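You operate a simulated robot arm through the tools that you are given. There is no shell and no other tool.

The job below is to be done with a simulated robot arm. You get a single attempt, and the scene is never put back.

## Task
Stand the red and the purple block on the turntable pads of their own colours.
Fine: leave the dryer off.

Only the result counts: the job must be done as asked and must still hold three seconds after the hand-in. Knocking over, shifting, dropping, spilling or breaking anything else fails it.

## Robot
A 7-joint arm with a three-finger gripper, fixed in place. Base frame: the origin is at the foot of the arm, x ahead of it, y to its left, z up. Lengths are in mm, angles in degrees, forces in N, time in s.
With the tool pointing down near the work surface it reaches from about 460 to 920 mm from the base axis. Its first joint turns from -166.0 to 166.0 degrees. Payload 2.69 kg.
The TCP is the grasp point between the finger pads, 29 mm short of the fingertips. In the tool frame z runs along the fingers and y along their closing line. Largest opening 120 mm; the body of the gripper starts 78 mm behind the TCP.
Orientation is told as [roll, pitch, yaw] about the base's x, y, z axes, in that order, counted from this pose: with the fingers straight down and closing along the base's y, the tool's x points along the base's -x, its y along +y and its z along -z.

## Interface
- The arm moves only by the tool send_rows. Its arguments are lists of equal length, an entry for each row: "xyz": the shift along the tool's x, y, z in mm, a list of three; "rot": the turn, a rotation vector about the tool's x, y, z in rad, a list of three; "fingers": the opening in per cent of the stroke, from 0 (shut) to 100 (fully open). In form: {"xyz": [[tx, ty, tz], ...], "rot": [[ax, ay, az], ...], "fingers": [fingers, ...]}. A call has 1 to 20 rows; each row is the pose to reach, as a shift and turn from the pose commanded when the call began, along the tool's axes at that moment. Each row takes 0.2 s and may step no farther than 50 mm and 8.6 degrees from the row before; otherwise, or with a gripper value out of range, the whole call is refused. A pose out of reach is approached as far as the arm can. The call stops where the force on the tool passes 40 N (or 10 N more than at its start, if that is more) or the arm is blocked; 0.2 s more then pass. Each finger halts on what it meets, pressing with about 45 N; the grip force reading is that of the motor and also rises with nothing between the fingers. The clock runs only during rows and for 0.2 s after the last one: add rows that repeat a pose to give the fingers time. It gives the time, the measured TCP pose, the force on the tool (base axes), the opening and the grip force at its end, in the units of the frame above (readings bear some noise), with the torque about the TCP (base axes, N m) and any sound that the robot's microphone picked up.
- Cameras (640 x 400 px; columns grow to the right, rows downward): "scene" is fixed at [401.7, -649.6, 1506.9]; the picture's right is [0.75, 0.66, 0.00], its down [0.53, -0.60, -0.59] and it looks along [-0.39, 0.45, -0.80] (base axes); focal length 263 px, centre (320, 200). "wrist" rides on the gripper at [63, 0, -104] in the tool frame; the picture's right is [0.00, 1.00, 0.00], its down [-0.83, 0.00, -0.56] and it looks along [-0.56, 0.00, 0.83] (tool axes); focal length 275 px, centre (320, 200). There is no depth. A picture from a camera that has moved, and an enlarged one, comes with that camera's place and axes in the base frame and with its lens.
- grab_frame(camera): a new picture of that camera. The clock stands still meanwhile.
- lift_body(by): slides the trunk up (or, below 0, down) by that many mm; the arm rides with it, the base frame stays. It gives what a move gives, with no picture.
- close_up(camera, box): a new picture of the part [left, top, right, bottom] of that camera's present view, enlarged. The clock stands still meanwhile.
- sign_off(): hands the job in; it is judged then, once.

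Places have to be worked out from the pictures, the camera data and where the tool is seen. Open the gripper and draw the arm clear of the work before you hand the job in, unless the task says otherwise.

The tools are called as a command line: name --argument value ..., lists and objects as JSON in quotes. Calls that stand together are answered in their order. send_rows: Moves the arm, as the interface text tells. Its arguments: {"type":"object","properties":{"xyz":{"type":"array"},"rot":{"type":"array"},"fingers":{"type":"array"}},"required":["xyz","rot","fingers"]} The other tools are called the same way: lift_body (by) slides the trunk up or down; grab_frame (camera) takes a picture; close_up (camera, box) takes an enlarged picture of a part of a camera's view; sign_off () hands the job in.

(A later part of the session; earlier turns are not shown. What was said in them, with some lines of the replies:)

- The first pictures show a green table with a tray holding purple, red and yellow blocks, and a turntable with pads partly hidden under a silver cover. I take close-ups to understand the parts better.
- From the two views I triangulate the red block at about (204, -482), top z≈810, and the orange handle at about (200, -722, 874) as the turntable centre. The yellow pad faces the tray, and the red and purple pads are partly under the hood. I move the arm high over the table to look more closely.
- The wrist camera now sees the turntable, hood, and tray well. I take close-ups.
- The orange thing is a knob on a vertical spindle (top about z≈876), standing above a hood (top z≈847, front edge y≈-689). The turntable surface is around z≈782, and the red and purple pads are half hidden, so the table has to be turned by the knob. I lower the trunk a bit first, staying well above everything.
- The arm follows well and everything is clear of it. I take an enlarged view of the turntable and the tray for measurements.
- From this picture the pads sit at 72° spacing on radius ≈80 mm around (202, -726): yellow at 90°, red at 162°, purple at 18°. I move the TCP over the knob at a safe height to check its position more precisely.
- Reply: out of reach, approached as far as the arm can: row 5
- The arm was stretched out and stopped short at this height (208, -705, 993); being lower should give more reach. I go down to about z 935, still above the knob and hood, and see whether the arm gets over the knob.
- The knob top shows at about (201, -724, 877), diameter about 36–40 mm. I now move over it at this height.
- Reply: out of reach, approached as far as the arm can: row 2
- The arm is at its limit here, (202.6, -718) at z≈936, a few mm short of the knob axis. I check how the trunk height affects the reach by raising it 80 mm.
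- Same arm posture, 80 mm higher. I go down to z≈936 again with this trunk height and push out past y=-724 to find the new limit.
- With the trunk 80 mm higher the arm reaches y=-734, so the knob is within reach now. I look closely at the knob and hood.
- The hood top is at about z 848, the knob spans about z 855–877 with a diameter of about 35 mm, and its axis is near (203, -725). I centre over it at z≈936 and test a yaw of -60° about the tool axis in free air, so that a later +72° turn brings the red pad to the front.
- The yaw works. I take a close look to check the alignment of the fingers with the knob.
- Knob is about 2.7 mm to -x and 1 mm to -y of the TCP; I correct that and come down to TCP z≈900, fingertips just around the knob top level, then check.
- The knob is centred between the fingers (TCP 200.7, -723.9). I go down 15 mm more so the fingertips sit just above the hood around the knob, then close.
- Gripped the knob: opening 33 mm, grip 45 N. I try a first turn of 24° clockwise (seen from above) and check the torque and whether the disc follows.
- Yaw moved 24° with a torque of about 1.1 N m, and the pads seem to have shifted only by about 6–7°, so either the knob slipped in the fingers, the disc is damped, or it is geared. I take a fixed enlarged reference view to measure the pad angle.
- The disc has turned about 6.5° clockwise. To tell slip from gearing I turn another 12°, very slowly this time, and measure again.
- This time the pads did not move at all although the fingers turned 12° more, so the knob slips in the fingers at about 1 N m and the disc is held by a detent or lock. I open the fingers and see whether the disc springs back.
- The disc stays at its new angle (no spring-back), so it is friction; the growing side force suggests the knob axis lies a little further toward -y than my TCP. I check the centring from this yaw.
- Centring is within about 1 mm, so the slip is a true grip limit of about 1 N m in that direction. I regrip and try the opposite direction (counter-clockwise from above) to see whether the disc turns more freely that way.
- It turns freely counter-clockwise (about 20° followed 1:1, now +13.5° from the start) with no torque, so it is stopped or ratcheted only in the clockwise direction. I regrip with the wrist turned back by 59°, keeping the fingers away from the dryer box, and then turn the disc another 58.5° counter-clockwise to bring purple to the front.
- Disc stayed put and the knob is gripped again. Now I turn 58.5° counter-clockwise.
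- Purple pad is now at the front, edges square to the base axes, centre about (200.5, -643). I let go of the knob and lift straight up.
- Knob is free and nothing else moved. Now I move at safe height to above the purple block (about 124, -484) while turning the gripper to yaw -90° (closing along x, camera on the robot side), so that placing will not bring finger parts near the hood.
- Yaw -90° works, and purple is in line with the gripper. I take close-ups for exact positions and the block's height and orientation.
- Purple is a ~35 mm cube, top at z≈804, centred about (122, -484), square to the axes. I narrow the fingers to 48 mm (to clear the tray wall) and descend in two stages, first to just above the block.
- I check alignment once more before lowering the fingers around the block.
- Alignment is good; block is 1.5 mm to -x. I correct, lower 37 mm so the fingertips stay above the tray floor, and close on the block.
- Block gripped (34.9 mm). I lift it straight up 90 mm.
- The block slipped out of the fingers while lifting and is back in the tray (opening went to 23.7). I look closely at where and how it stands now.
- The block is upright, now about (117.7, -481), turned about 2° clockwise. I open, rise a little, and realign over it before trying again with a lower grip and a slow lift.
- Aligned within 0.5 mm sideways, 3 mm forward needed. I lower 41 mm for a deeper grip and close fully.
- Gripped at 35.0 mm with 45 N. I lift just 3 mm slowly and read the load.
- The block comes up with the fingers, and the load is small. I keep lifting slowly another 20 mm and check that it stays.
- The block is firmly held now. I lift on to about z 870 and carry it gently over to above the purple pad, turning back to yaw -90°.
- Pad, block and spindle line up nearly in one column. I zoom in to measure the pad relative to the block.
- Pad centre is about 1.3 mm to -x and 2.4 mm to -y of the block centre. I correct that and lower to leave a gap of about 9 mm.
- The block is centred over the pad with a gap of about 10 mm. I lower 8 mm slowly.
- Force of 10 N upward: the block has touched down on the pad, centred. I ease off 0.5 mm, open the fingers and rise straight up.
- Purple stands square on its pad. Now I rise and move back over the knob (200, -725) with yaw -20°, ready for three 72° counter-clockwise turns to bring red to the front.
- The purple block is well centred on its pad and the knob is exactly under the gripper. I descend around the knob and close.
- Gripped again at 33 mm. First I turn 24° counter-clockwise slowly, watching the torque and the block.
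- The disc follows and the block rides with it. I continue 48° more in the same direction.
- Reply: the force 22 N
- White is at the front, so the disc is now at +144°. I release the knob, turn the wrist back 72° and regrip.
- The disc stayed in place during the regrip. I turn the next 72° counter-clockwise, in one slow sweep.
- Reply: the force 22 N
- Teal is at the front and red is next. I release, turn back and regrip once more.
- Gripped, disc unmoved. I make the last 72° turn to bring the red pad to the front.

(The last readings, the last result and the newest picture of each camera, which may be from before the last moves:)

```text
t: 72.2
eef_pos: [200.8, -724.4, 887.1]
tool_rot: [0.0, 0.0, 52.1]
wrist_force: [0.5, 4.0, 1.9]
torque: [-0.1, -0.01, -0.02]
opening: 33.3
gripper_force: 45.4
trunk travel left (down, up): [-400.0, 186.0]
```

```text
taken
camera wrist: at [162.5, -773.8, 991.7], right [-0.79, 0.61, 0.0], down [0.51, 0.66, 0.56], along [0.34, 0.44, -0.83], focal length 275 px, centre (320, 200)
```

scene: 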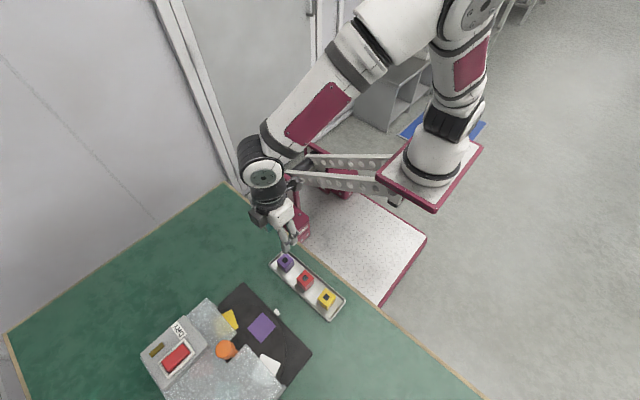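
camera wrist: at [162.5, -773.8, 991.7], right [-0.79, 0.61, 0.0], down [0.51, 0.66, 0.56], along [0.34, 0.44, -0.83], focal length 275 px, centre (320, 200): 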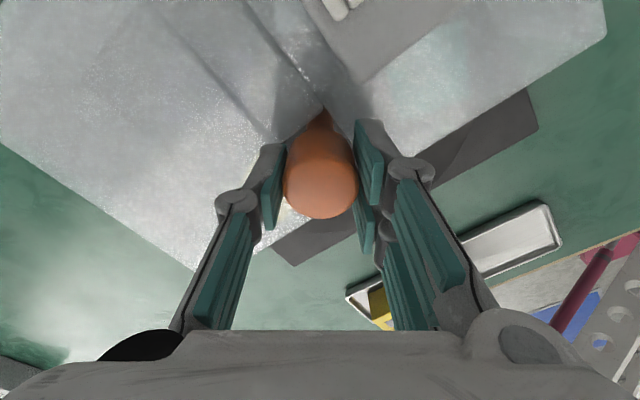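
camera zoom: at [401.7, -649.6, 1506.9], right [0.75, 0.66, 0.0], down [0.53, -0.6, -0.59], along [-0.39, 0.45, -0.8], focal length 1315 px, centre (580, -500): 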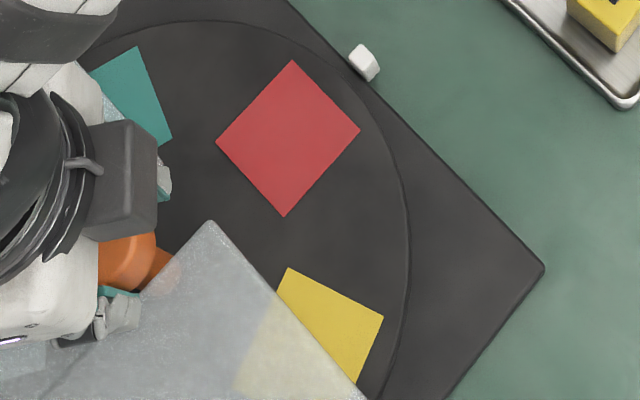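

The red pad is now exactly where the purple one was for placing. I release the knob and lift straight up.

send_rows --xyz '[[0, 0, 0], [0, 0, 0], [0, 0, -10], [0, 0, -40], [0, 0, -80], [0, 0, -115]]' --rot '[[0, 0, 0], [0, 0, 0], [0, 0, 0], [0, 0, 0], [0, 0, 0], [0, 0, 0]]' --fingers '[42, 42, 42, 42, 42, 42]'

grab_frame --camera "wrist"

close_up --camera "scene" --box '[140, 290, 320, 400]'

```text
t: 73.6
eef_pos: [201.9, -725.3, 1000.3]
tool_rot: [0.0, 0.0, 52.1]
wrist_force: [0.2, -0.4, -0.1]
torque: [0.01, 0.01, 0.02]
opening: 50.5
gripper_force: 0.1
trunk travel left (down, up): [-400.0, 186.0]
```

```text
taken
camera wrist: at [163.5, -775.4, 1106.4], right [-0.79, 0.61, 0.0], down [0.51, 0.66, 0.56], along [0.34, 0.44, -0.83], focal length 275 px, centre (320, 200)
```

wrist: 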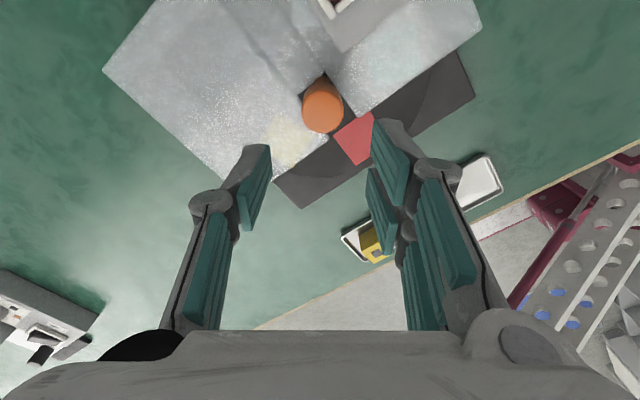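

```text
3.56 times, centred on (230, 345) of scene
camera zoom: at [401.7, -649.6, 1506.9], right [0.75, 0.66, 0.0], down [0.53, -0.6, -0.59], along [-0.39, 0.45, -0.8], focal length 935 px, centre (640, -316)
```

zoom: 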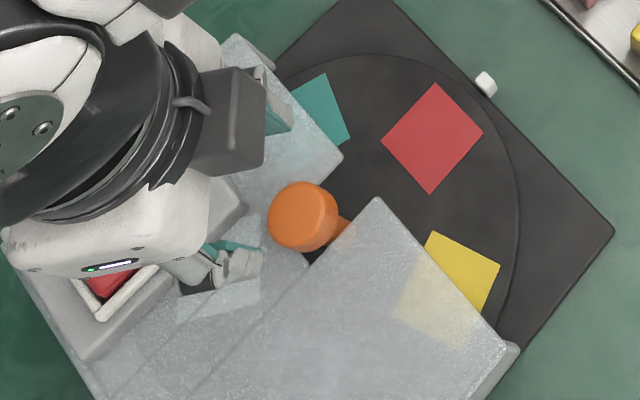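

Purple should now be at 306° under the hood, around (247, -790). I look there through the translucent hood, and meanwhile keep the arm still.

close_up --camera "scene" --box '[190, 350, 270, 400]'

close_up --camera "wrist" --box '[100, 20, 340, 170]'

```text
8.00 times, centred on (230, 375) of scene
camera zoom: at [401.7, -649.6, 1506.9], right [0.75, 0.66, 0.0], down [0.53, -0.6, -0.59], along [-0.39, 0.45, -0.8], focal length 2103 px, centre (1040, -1200)
```

zoom: 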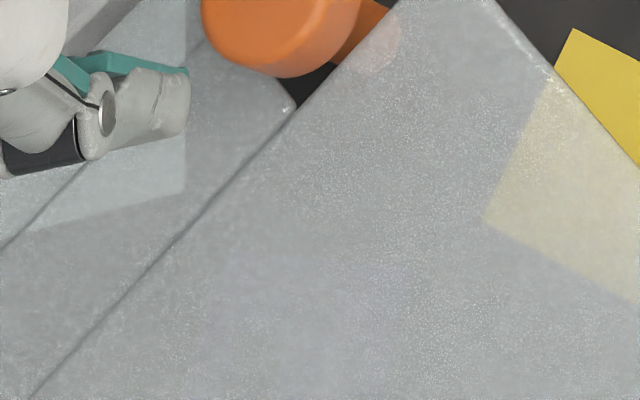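

```text
2.67 times, centred on (220, 95) of wrist
camera zoom: at [163.5, -775.4, 1106.4], right [-0.79, 0.61, 0.0], down [0.51, 0.66, 0.56], along [0.34, 0.44, -0.83], focal length 734 px, centre (587, 480)
```

zoom: 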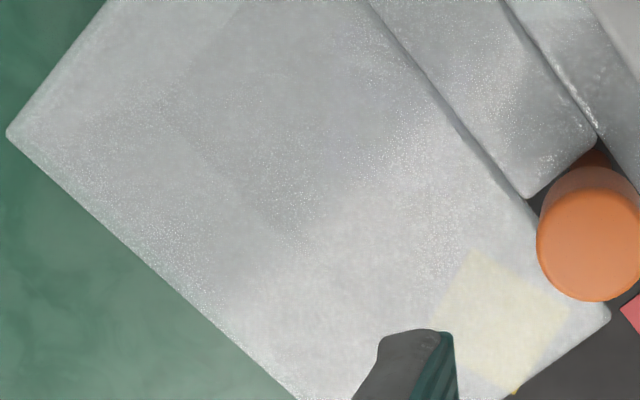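

A faint bluish-grey patch shows where purple should be; I will confirm later. Now I carry on to the red block (about 202, -484) at safe height with yaw -90°.

send_rows --xyz '[[-11.2, 8.7, 0], [-22.4, 17.3, 0], [-33.6, 26, 0], [-44.8, 34.6, 0], [-56, 43.3, 0], [-67.2, 51.9, 0], [-78.3, 60.6, 0], [-89.5, 69.2, 0], [-100.7, 77.9, 5], [-111.9, 86.5, 10], [-123.1, 95.2, 15], [-134.3, 103.8, 20], [-145.4, 112.5, 25], [-156.6, 121.1, 30], [-167.8, 129.8, 35], [-179, 138.4, 38], [-190.2, 147.1, 40], [-190.2, 147.1, 40]]' --rot '[[0, 0, 0.1459], [0, 0, 0.2918], [0, 0, 0.4376], [0, 0, 0.5835], [0, 0, 0.7294], [0, 0, 0.8753], [0, 0, 1.0212], [0, 0, 1.1671], [0, 0, 1.3129], [0, 0, 1.4588], [0, 0, 1.6047], [0, 0, 1.7506], [0, 0, 1.8965], [0, 0, 2.0424], [0, 0, 2.1882], [0, 0, 2.3341], [0, 0, 2.48], [0, 0, 2.48]]' --fingers '[42, 42, 42, 42, 42, 42, 42, 42, 42, 42, 42, 42, 42, 42, 42, 42, 42, 42]'

grab_frame --camera "wrist"

close_up --camera "wrist" --box '[220, 40, 420, 165]'

```text
t: 77.4
eef_pos: [200.7, -485.9, 961.6]
tool_rot: [0.1, 0.0, -90.2]
wrist_force: [-0.3, -0.4, -0.1]
torque: [0.02, 0.01, 0.0]
opening: 50.4
gripper_force: 0.0
trunk travel left (down, up): [-400.0, 186.0]
```

```text
taken
camera wrist: at [202.4, -421.6, 1067.8], right [1.0, 0.0, 0.0], down [0.0, -0.83, 0.56], along [0.0, -0.56, -0.83], focal length 275 px, centre (320, 200)
```

wrist: 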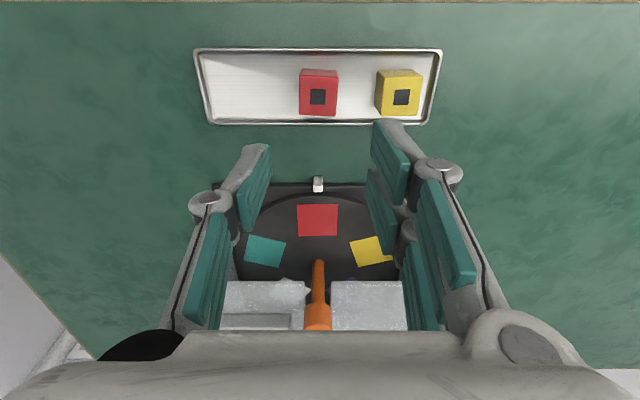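

```text
3.20 times, centred on (320, 102) of wrist
camera zoom: at [202.4, -421.6, 1067.8], right [1.0, 0.0, 0.0], down [0.0, -0.83, 0.56], along [0.0, -0.56, -0.83], focal length 881 px, centre (320, 512)
```

zoom: 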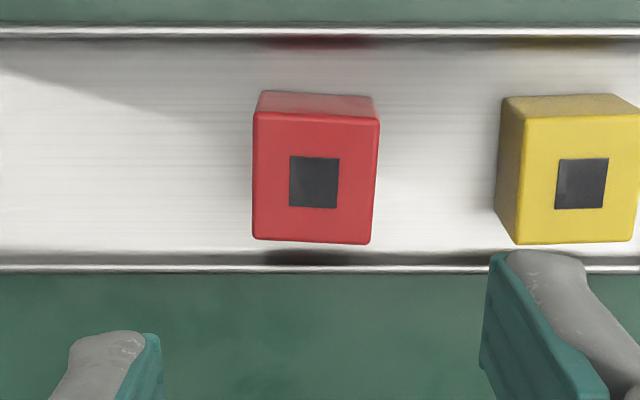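

The red block is under the gripper, turned slightly. I also see something near the hood edge by the spindle, so I zoom in there too.

close_up --camera "wrist" --box '[210, 170, 420, 335]'

close_up --camera "wrist" --box '[270, 250, 370, 335]'

```text
2.42 times, centred on (315, 252) of wrist
camera zoom: at [202.4, -421.6, 1067.8], right [1.0, 0.0, 0.0], down [0.0, -0.83, 0.56], along [0.0, -0.56, -0.83], focal length 667 px, centre (332, 73)
```

zoom: 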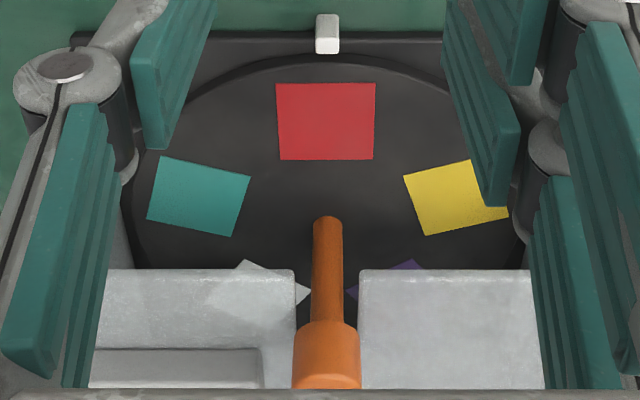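

```text
4.71 times, centred on (320, 292) of wrist
camera zoom: at [202.4, -421.6, 1067.8], right [1.0, 0.0, 0.0], down [0.0, -0.83, 0.56], along [0.0, -0.56, -0.83], focal length 1295 px, centre (320, -235)
```

zoom: 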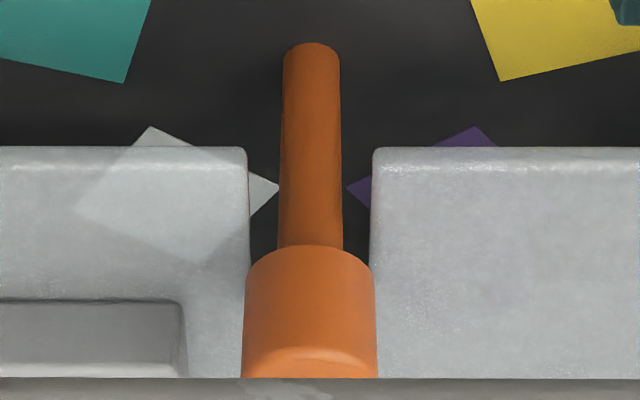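

I can see the purple and white pad corners either side of the spindle, as expected. The red block is 1.6 mm to -x of the tool and turned about 2.6° clockwise; I align and go down to just above it.

send_rows --xyz '[[0.6, -1.6, 10], [0.6, -1.6, 40], [0.6, -1.6, 75], [0.6, -1.6, 105], [0.6, -1.6, 118], [0.6, -1.6, 118]]' --rot '[[0, 0, 0.02], [0, 0, 0.045], [0, 0, 0.045], [0, 0, 0.045], [0, 0, 0.045], [0, 0, 0.045]]' --fingers '[40, 40, 40, 40, 40, 40]'

close_up --camera "wrist" --box '[240, 80, 400, 200]'

```text
t: 78.8
eef_pos: [200.5, -483.3, 843.6]
tool_rot: [0.0, 0.0, -92.7]
wrist_force: [0.5, -0.6, -1.3]
torque: [0.0, 0.03, 0.03]
opening: 48.3
gripper_force: 0.1
trunk travel left (down, up): [-400.0, 186.0]
```

```text
3.33 times, centred on (320, 140) of wrist
camera zoom: at [202.4, -420.1, 948.8], right [1.0, -0.04, 0.0], down [-0.03, -0.83, 0.56], along [-0.02, -0.56, -0.83], focal length 918 px, centre (320, 400)
```

zoom: 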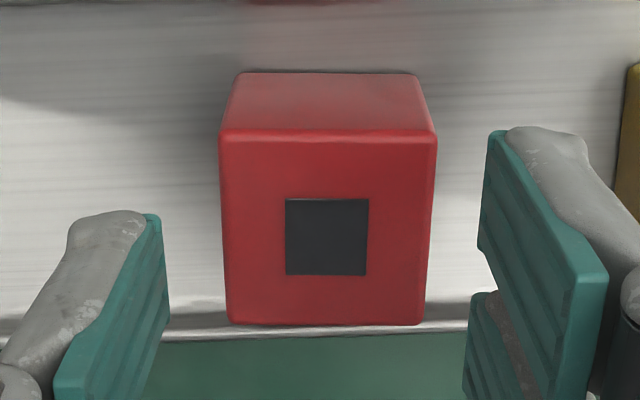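

Small corrections: +1.2 mm sideways, 1.5 mm forward, 0.8° more turn. I lower 42 mm and close on the red block.

send_rows --xyz '[[-1.5, 1.2, 10], [-1.5, 1.2, 24], [-1.5, 1.2, 36], [-1.5, 1.2, 42], [-1.5, 1.2, 42], [-1.5, 1.2, 42], [-1.5, 1.2, 42], [-1.5, 1.2, 42]]' --rot '[[0, 0, 0.014], [0, 0, 0.014], [0, 0, 0.014], [0, 0, 0.014], [0, 0, 0.014], [0, 0, 0.014], [0, 0, 0.014], [0, 0, 0.014]]' --fingers '[40, 40, 40, 40, 33, 26, 0, 0]'

grab_frame --camera "wrist"

```text
t: 80.6
eef_pos: [200.6, -485.9, 801.6]
tool_rot: [0.0, 0.0, -93.4]
wrist_force: [0.0, -0.1, 0.5]
torque: [-0.02, -0.01, -0.02]
opening: 35.2
gripper_force: 45.2
trunk travel left (down, up): [-400.0, 186.0]
```

```text
taken
camera wrist: at [205.2, -421.5, 905.8], right [1.0, -0.05, 0.0], down [-0.05, -0.83, 0.56], along [-0.03, -0.55, -0.83], focal length 275 px, centre (320, 200)
```

wrist: 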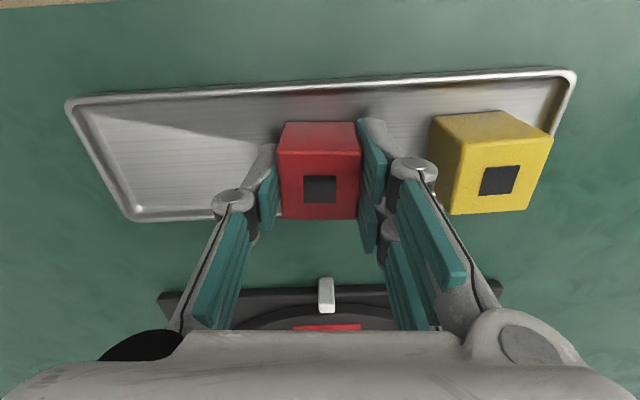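

Gripped at 35.2 mm. I lift the first part slowly and check it stays in the fingers.

send_rows --xyz '[[0, 0, -0.7], [0, 0, -1.5], [0, 0, -2.5], [0, 0, -4], [0, 0, -6], [0, 0, -8], [0, 0, -10], [0, 0, -12], [0, 0, -14], [0, 0, -16], [0, 0, -18], [0, 0, -20]]' --rot '[[0, 0, 0], [0, 0, 0], [0, 0, 0], [0, 0, 0], [0, 0, 0], [0, 0, 0], [0, 0, 0], [0, 0, 0], [0, 0, 0], [0, 0, 0], [0, 0, 0], [0, 0, 0]]' --fingers '[0, 0, 0, 0, 0, 0, 0, 0, 0, 0, 0, 0]'

grab_frame --camera "wrist"

```text
t: 83.2
eef_pos: [200.6, -484.9, 821.2]
tool_rot: [0.0, 0.1, -93.4]
wrist_force: [0.4, -0.1, -1.3]
torque: [0.02, 0.02, 0.02]
opening: 35.0
gripper_force: 45.8
trunk travel left (down, up): [-400.0, 186.0]
```

```text
taken
camera wrist: at [204.3, -421.0, 926.9], right [1.0, -0.06, 0.0], down [-0.05, -0.83, 0.56], along [-0.03, -0.56, -0.83], focal length 275 px, centre (320, 200)
```

wrist: 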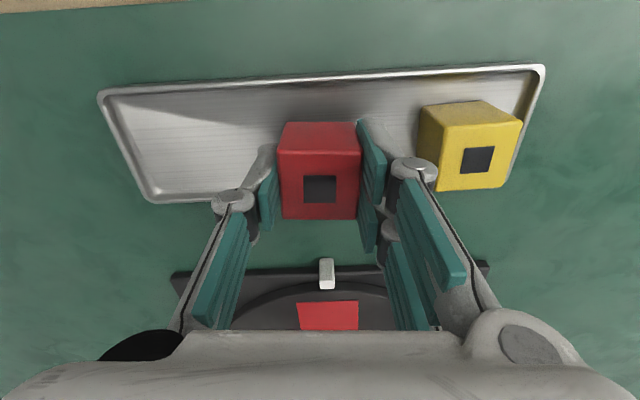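

The red block is held. I lift to about z 870 and carry it gently to above the red pad, turning back to yaw -90°.

send_rows --xyz '[[0, 0, -6], [0, 0, -15], [0, 0, -25], [0, 0, -36], [-3, 0.2, -44], [-10, 0.5, -48], [-20, 1, -49], [-32, 1.7, -49], [-44, 2.3, -49], [-56, 3, -49], [-68, 3.6, -49], [-80, 4.3, -49], [-92, 4.9, -49], [-104, 5.6, -49], [-116, 6.2, -49], [-128, 6.9, -49], [-140, 7.5, -49], [-150, 8, -49], [-157, 8.4, -49], [-160.5, 8.6, -49]]' --rot '[[0, 0, 0], [0, 0, 0], [0, 0, 0], [0, 0, 0], [0, 0, 0], [0, 0, -0.005], [0, 0, -0.01], [0, 0, -0.015], [0, 0, -0.02], [0, 0, -0.025], [0, 0, -0.03], [0, 0, -0.035], [0, 0, -0.04], [0, 0, -0.045], [0, 0, -0.05], [0, 0, -0.055], [0, 0, -0.0593], [0, 0, -0.0593], [0, 0, -0.0593], [0, 0, -0.0593]]' --fingers '[0, 0, 0, 0, 0, 0, 0, 0, 0, 0, 0, 0, 0, 0, 0, 0, 0, 0, 0, 0]'

close_up --camera "wrist" --box '[240, 60, 400, 230]'

grab_frame --camera "wrist"

```text
t: 87.4
eef_pos: [200.7, -647.4, 871.5]
tool_rot: [-0.1, -0.1, -89.9]
wrist_force: [0.3, -0.9, -0.8]
torque: [0.01, 0.01, 0.01]
opening: 35.0
gripper_force: 45.2
trunk travel left (down, up): [-400.0, 186.0]
```

```text
2.35 times, centred on (320, 145) of wrist
camera zoom: at [200.8, -582.7, 976.3], right [1.0, 0.0, 0.0], down [0.0, -0.83, 0.56], along [0.0, -0.56, -0.83], focal length 648 px, centre (320, 329)
```

zoom: 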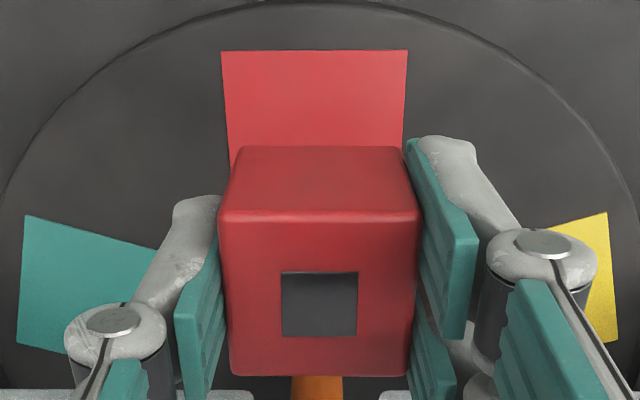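

```text
taken
camera wrist: at [200.8, -582.7, 976.3], right [1.0, 0.0, 0.0], down [0.0, -0.83, 0.56], along [0.0, -0.56, -0.83], focal length 275 px, centre (320, 200)
```

wrist: 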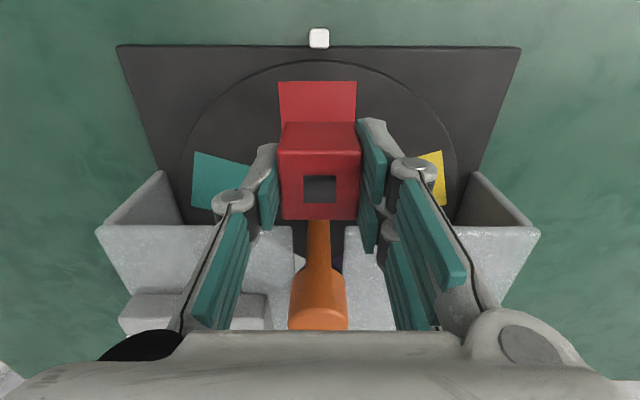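

Block is aligned front to back; the pad centre is 1.5 mm to -x. I correct and lower to a gap of about 10 mm.

send_rows --xyz '[[0, -0.8, 0], [0, -1.5, 5], [0, -1.5, 14], [0, -1.5, 24], [0, -1.5, 34], [0, -1.5, 42], [0, -1.5, 45], [0, -1.5, 45]]' --rot '[[0, 0, 0], [0, 0, 0], [0, 0, 0], [0, 0, 0], [0, 0, 0], [0, 0, 0], [0, 0, 0], [0, 0, 0]]' --fingers '[0, 0, 0, 0, 0, 0, 0, 0]'

close_up --camera "wrist" --box '[240, 60, 400, 230]'

```text
t: 89.2
eef_pos: [197.1, -646.0, 825.5]
tool_rot: [0.0, 0.0, -90.1]
wrist_force: [-0.8, 0.1, -1.2]
torque: [0.02, -0.02, 0.04]
opening: 35.0
gripper_force: 45.0
trunk travel left (down, up): [-400.0, 186.0]
```

```text
2.35 times, centred on (320, 145) of wrist
camera zoom: at [198.4, -582.3, 930.9], right [1.0, 0.0, 0.0], down [0.0, -0.83, 0.56], along [0.0, -0.56, -0.83], focal length 648 px, centre (320, 329)
```

zoom: 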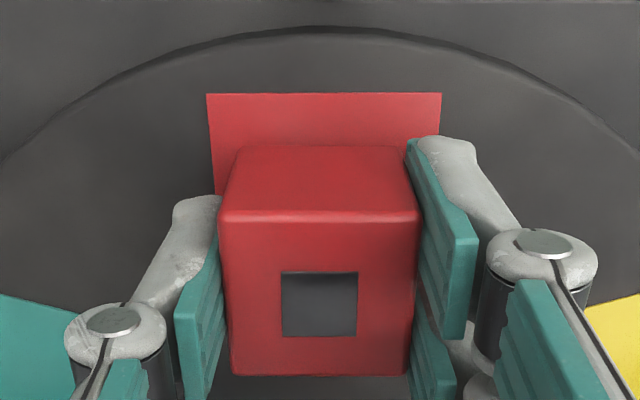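

Nearly exact; I shift +0.8 mm in x and lower 7 mm slowly until it touches down.

send_rows --xyz '[[0, 0.8, 0], [0, 0.8, 2], [0, 0.8, 4], [0, 0.8, 5.5], [0, 0.8, 7], [0, 0.8, 7]]' --rot '[[0, 0, 0], [0, 0, 0], [0, 0, 0], [0, 0, 0], [0, 0, 0], [0, 0, 0]]' --fingers '[0, 0, 0, 0, 0, 0]'

close_up --camera "wrist" --box '[240, 60, 400, 230]'

```text
t: 90.6
eef_pos: [200.2, -645.5, 819.2]
tool_rot: [0.0, -0.1, -90.0]
wrist_force: [0.9, 2.3, 3.7]
torque: [0.1, 0.01, 0.03]
opening: 35.0
gripper_force: 45.3
trunk travel left (down, up): [-400.0, 186.0]
```

```text
2.35 times, centred on (320, 145) of wrist
camera zoom: at [199.9, -581.6, 923.7], right [1.0, 0.0, 0.0], down [0.0, -0.83, 0.56], along [0.0, -0.56, -0.83], focal length 648 px, centre (320, 329)
```

zoom: 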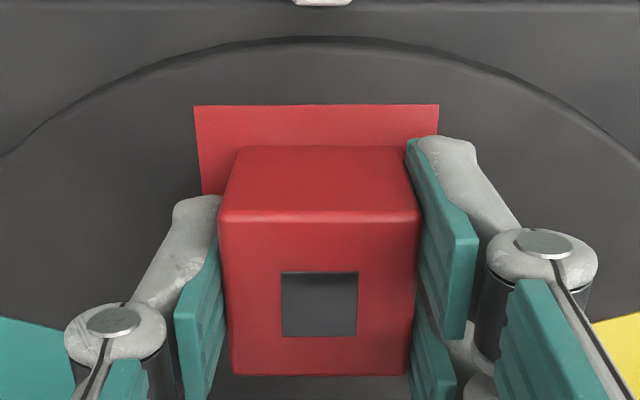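

Touched down (about 5 N), centred within a millimetre. I open the fingers and rise straight up.

send_rows --xyz '[[0, 0, 0], [0, 0, 0], [0, 0, 0], [0, 0, -5], [0, 0, -20], [0, 0, -45], [0, 0, -80], [0, 0, -110], [0, 0, -130]]' --rot '[[0, 0, 0], [0, 0, 0], [0, 0, 0], [0, 0, 0], [0, 0, 0], [0, 0, 0], [0, 0, 0], [0, 0, 0], [0, 0, 0]]' --fingers '[33, 38, 42, 42, 42, 42, 42, 42, 42]'

grab_frame --camera "wrist"

close_up --camera "wrist" --box '[220, 60, 420, 330]'

close_up --camera "scene" --box '[140, 270, 320, 400]'

```text
t: 92.6
eef_pos: [201.2, -646.8, 946.9]
tool_rot: [-0.1, 0.1, -90.1]
wrist_force: [0.4, -0.1, -0.4]
torque: [0.0, -0.01, 0.0]
opening: 50.7
gripper_force: 0.2
trunk travel left (down, up): [-400.0, 186.0]
```

```text
taken
camera wrist: at [201.3, -583.1, 1052.9], right [1.0, 0.0, 0.0], down [0.0, -0.83, 0.56], along [0.0, -0.56, -0.83], focal length 275 px, centre (320, 200)
```

wrist: 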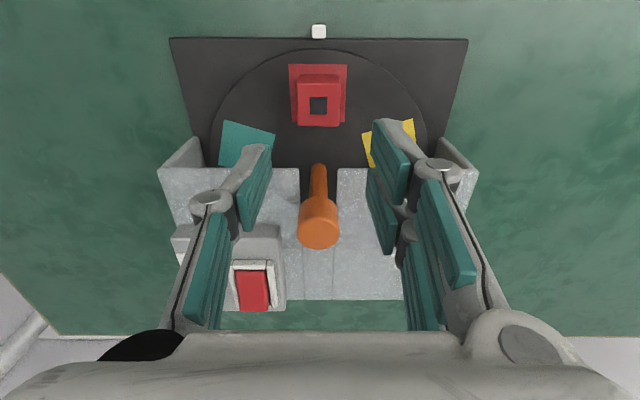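

```text
1.48 times, centred on (320, 195) of wrist
camera zoom: at [201.3, -583.1, 1052.9], right [1.0, 0.0, 0.0], down [0.0, -0.83, 0.56], along [0.0, -0.56, -0.83], focal length 408 px, centre (320, 207)
```

zoom: 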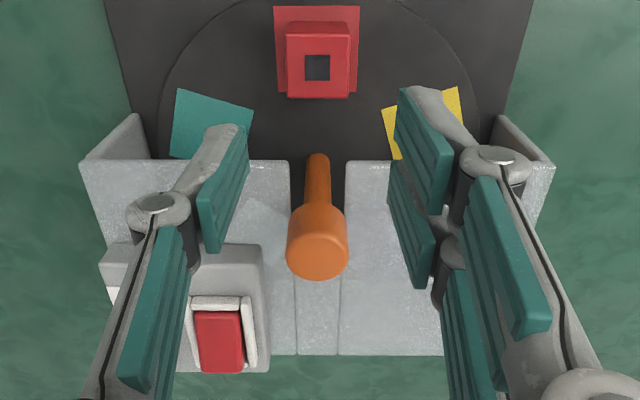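

```text
3.08 times, centred on (230, 335) of scene
camera zoom: at [401.7, -649.6, 1506.9], right [0.75, 0.66, 0.0], down [0.53, -0.6, -0.59], along [-0.39, 0.45, -0.8], focal length 809 px, centre (597, -215)
```

zoom: 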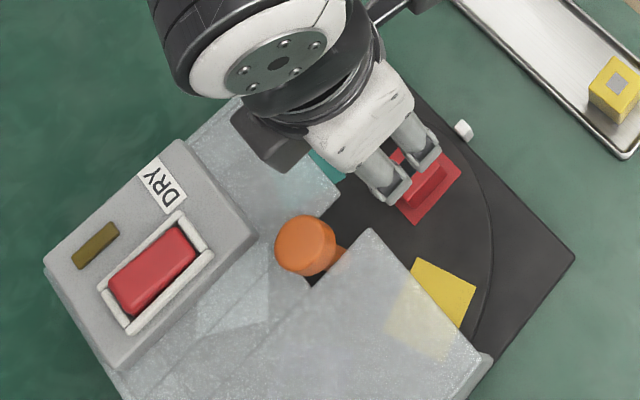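

Red stands on its pad. Purple is hidden under the hood, so I want to confirm it: I draw back and tilt the gripper 20° so the wrist camera looks in under the hood from the front.

send_rows --xyz '[[20, 12, 0], [45, 28, 10], [65, 40, 30], [72, 46, 50], [72, 46, 66], [72, 46, 73], [72, 46, 73]]' --rot '[[0, 0, 0], [0, -0.06, 0], [0, -0.15, 0], [0, -0.25, 0], [0, -0.33, 0], [0, -0.349, 0], [0, -0.349, 0]]' --fingers '[60, 80, 100, 100, 100, 100, 100]'

grab_frame --camera "wrist"

```text
t: 94.2
eef_pos: [246.7, -574.0, 874.7]
tool_rot: [0.1, -20.0, -90.0]
wrist_force: [0.4, -0.2, -0.1]
torque: [-0.02, -0.01, -0.02]
opening: 120.0
gripper_force: 0.0
trunk travel left (down, up): [-400.0, 186.0]
```

```text
taken
camera wrist: at [246.5, -478.5, 952.5], right [1.0, 0.0, 0.0], down [0.0, -0.59, 0.81], along [0.0, -0.81, -0.59], focal length 275 px, centre (320, 200)
```

wrist: 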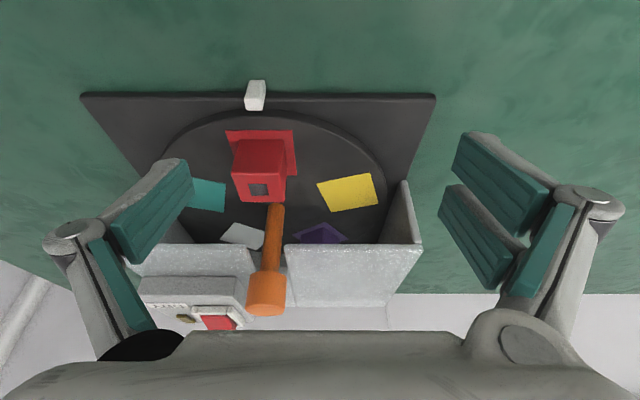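

The view in under the hood shows the purple area on the right of the spindle. I zoom in on it.

close_up --camera "wrist" --box '[270, 190, 390, 270]'

close_up --camera "wrist" --box '[180, 110, 420, 260]'

```text
5.00 times, centred on (330, 230) of wrist
camera zoom: at [246.5, -478.5, 952.5], right [1.0, 0.0, 0.0], down [0.0, -0.59, 0.81], along [0.0, -0.81, -0.59], focal length 1376 px, centre (270, 50)
```

zoom: 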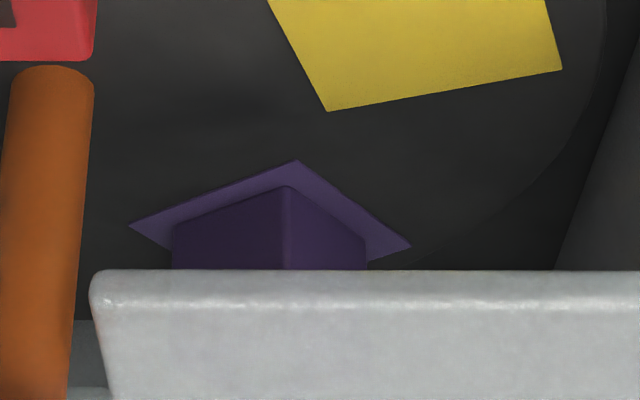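

```text
2.67 times, centred on (300, 185) of wrist
camera zoom: at [246.5, -478.5, 952.5], right [1.0, 0.0, 0.0], down [0.0, -0.59, 0.81], along [0.0, -0.81, -0.59], focal length 734 px, centre (373, 240)
```

zoom: 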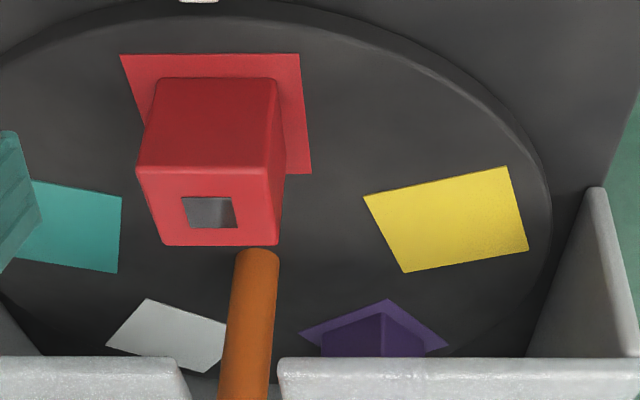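

Purple stands squarely on its purple pad under the hood, and red on its red pad; the dryer is untouched. I rise, level the gripper and draw the arm well clear.

send_rows --xyz '[[-15, 0, -42], [-30, 0, -84], [-44, 0, -122], [-4, 0, -136], [36, 0, -150], [76, 0, -164], [116, 0, -178], [140, 0, -187]]' --rot '[[0, 0, 0], [0, 0, 0], [0, 0.05, 0], [0, 0.15, 0], [0, 0.25, 0], [0, 0.32, 0], [0, 0.349, 0], [0, 0.349, 0]]' --fingers '[100, 100, 100, 100, 100, 100, 100, 100]'

grab_frame --camera "scene"

grab_frame --camera "wrist"

close_up --camera "scene" --box '[140, 240, 360, 400]'

```text
t: 96.0
eef_pos: [246.9, -381.6, 1004.2]
tool_rot: [0.0, 0.1, -90.0]
wrist_force: [-0.3, -1.0, -0.9]
torque: [0.01, 0.02, 0.0]
opening: 120.1
gripper_force: 0.0
trunk travel left (down, up): [-400.0, 186.0]
```

```text
taken
```

scene: 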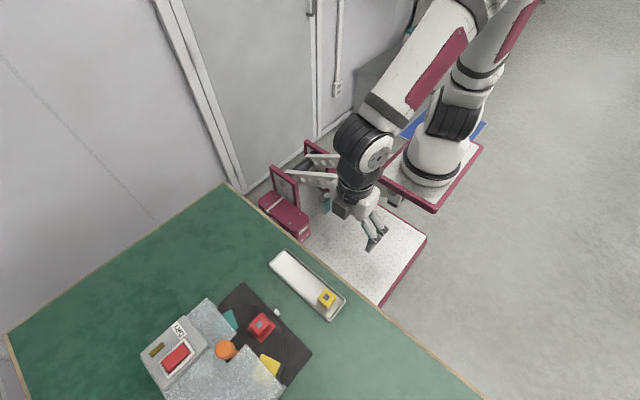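

```text
taken
camera wrist: at [248.1, -316.5, 1109.7], right [1.0, 0.0, 0.0], down [0.0, -0.83, 0.56], along [0.0, -0.56, -0.83], focal length 275 px, centre (320, 200)
```

wrist: 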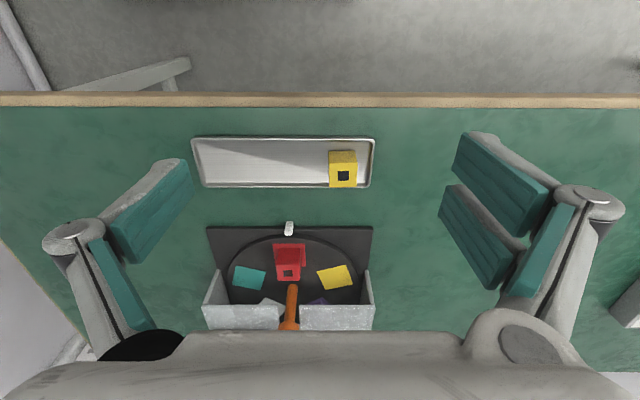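

```text
2.50 times, centred on (250, 320) of scene
camera zoom: at [401.7, -649.6, 1506.9], right [0.75, 0.66, 0.0], down [0.53, -0.6, -0.59], along [-0.39, 0.45, -0.8], focal length 657 px, centre (495, -100)
```

zoom: 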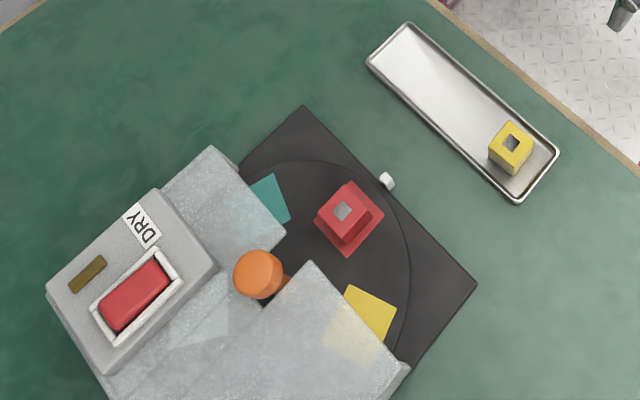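

The arm is clear and open. Red and purple stand on their own pads, the yellow block and tray are where they were, and the dryer is off. I hand the job in.

sign_off

```text
The job is handed in.
```

The red and purple blocks are each standing on the turntable pad of their own colour, and I've handed the job in. The dryer was never touched and stays off.

- **Red block:** it stands on the red pad, which is now at the front of the turntable, centred to within about a millimetre.
- **Purple block:** it stands on the purple pad, which is now under the hood. I tilted the wrist camera to look in under the hood and saw it upright and square on its pad.
- **Slip in the tray:** on the first lift the purple block slipped out of the fingers and fell back into its tray. It stayed upright, and the second, slower lift held.
- **Turntable:** both pads were half under the hood, so I turned the table by the orange knob to bring each one to the front. It turned freely only counter-clockwise, and ends 288° round from where it started.
- **Everything else:** the yellow block and the tray look unmoved in the last pictures. The gripper is open and the arm is clear of the table.
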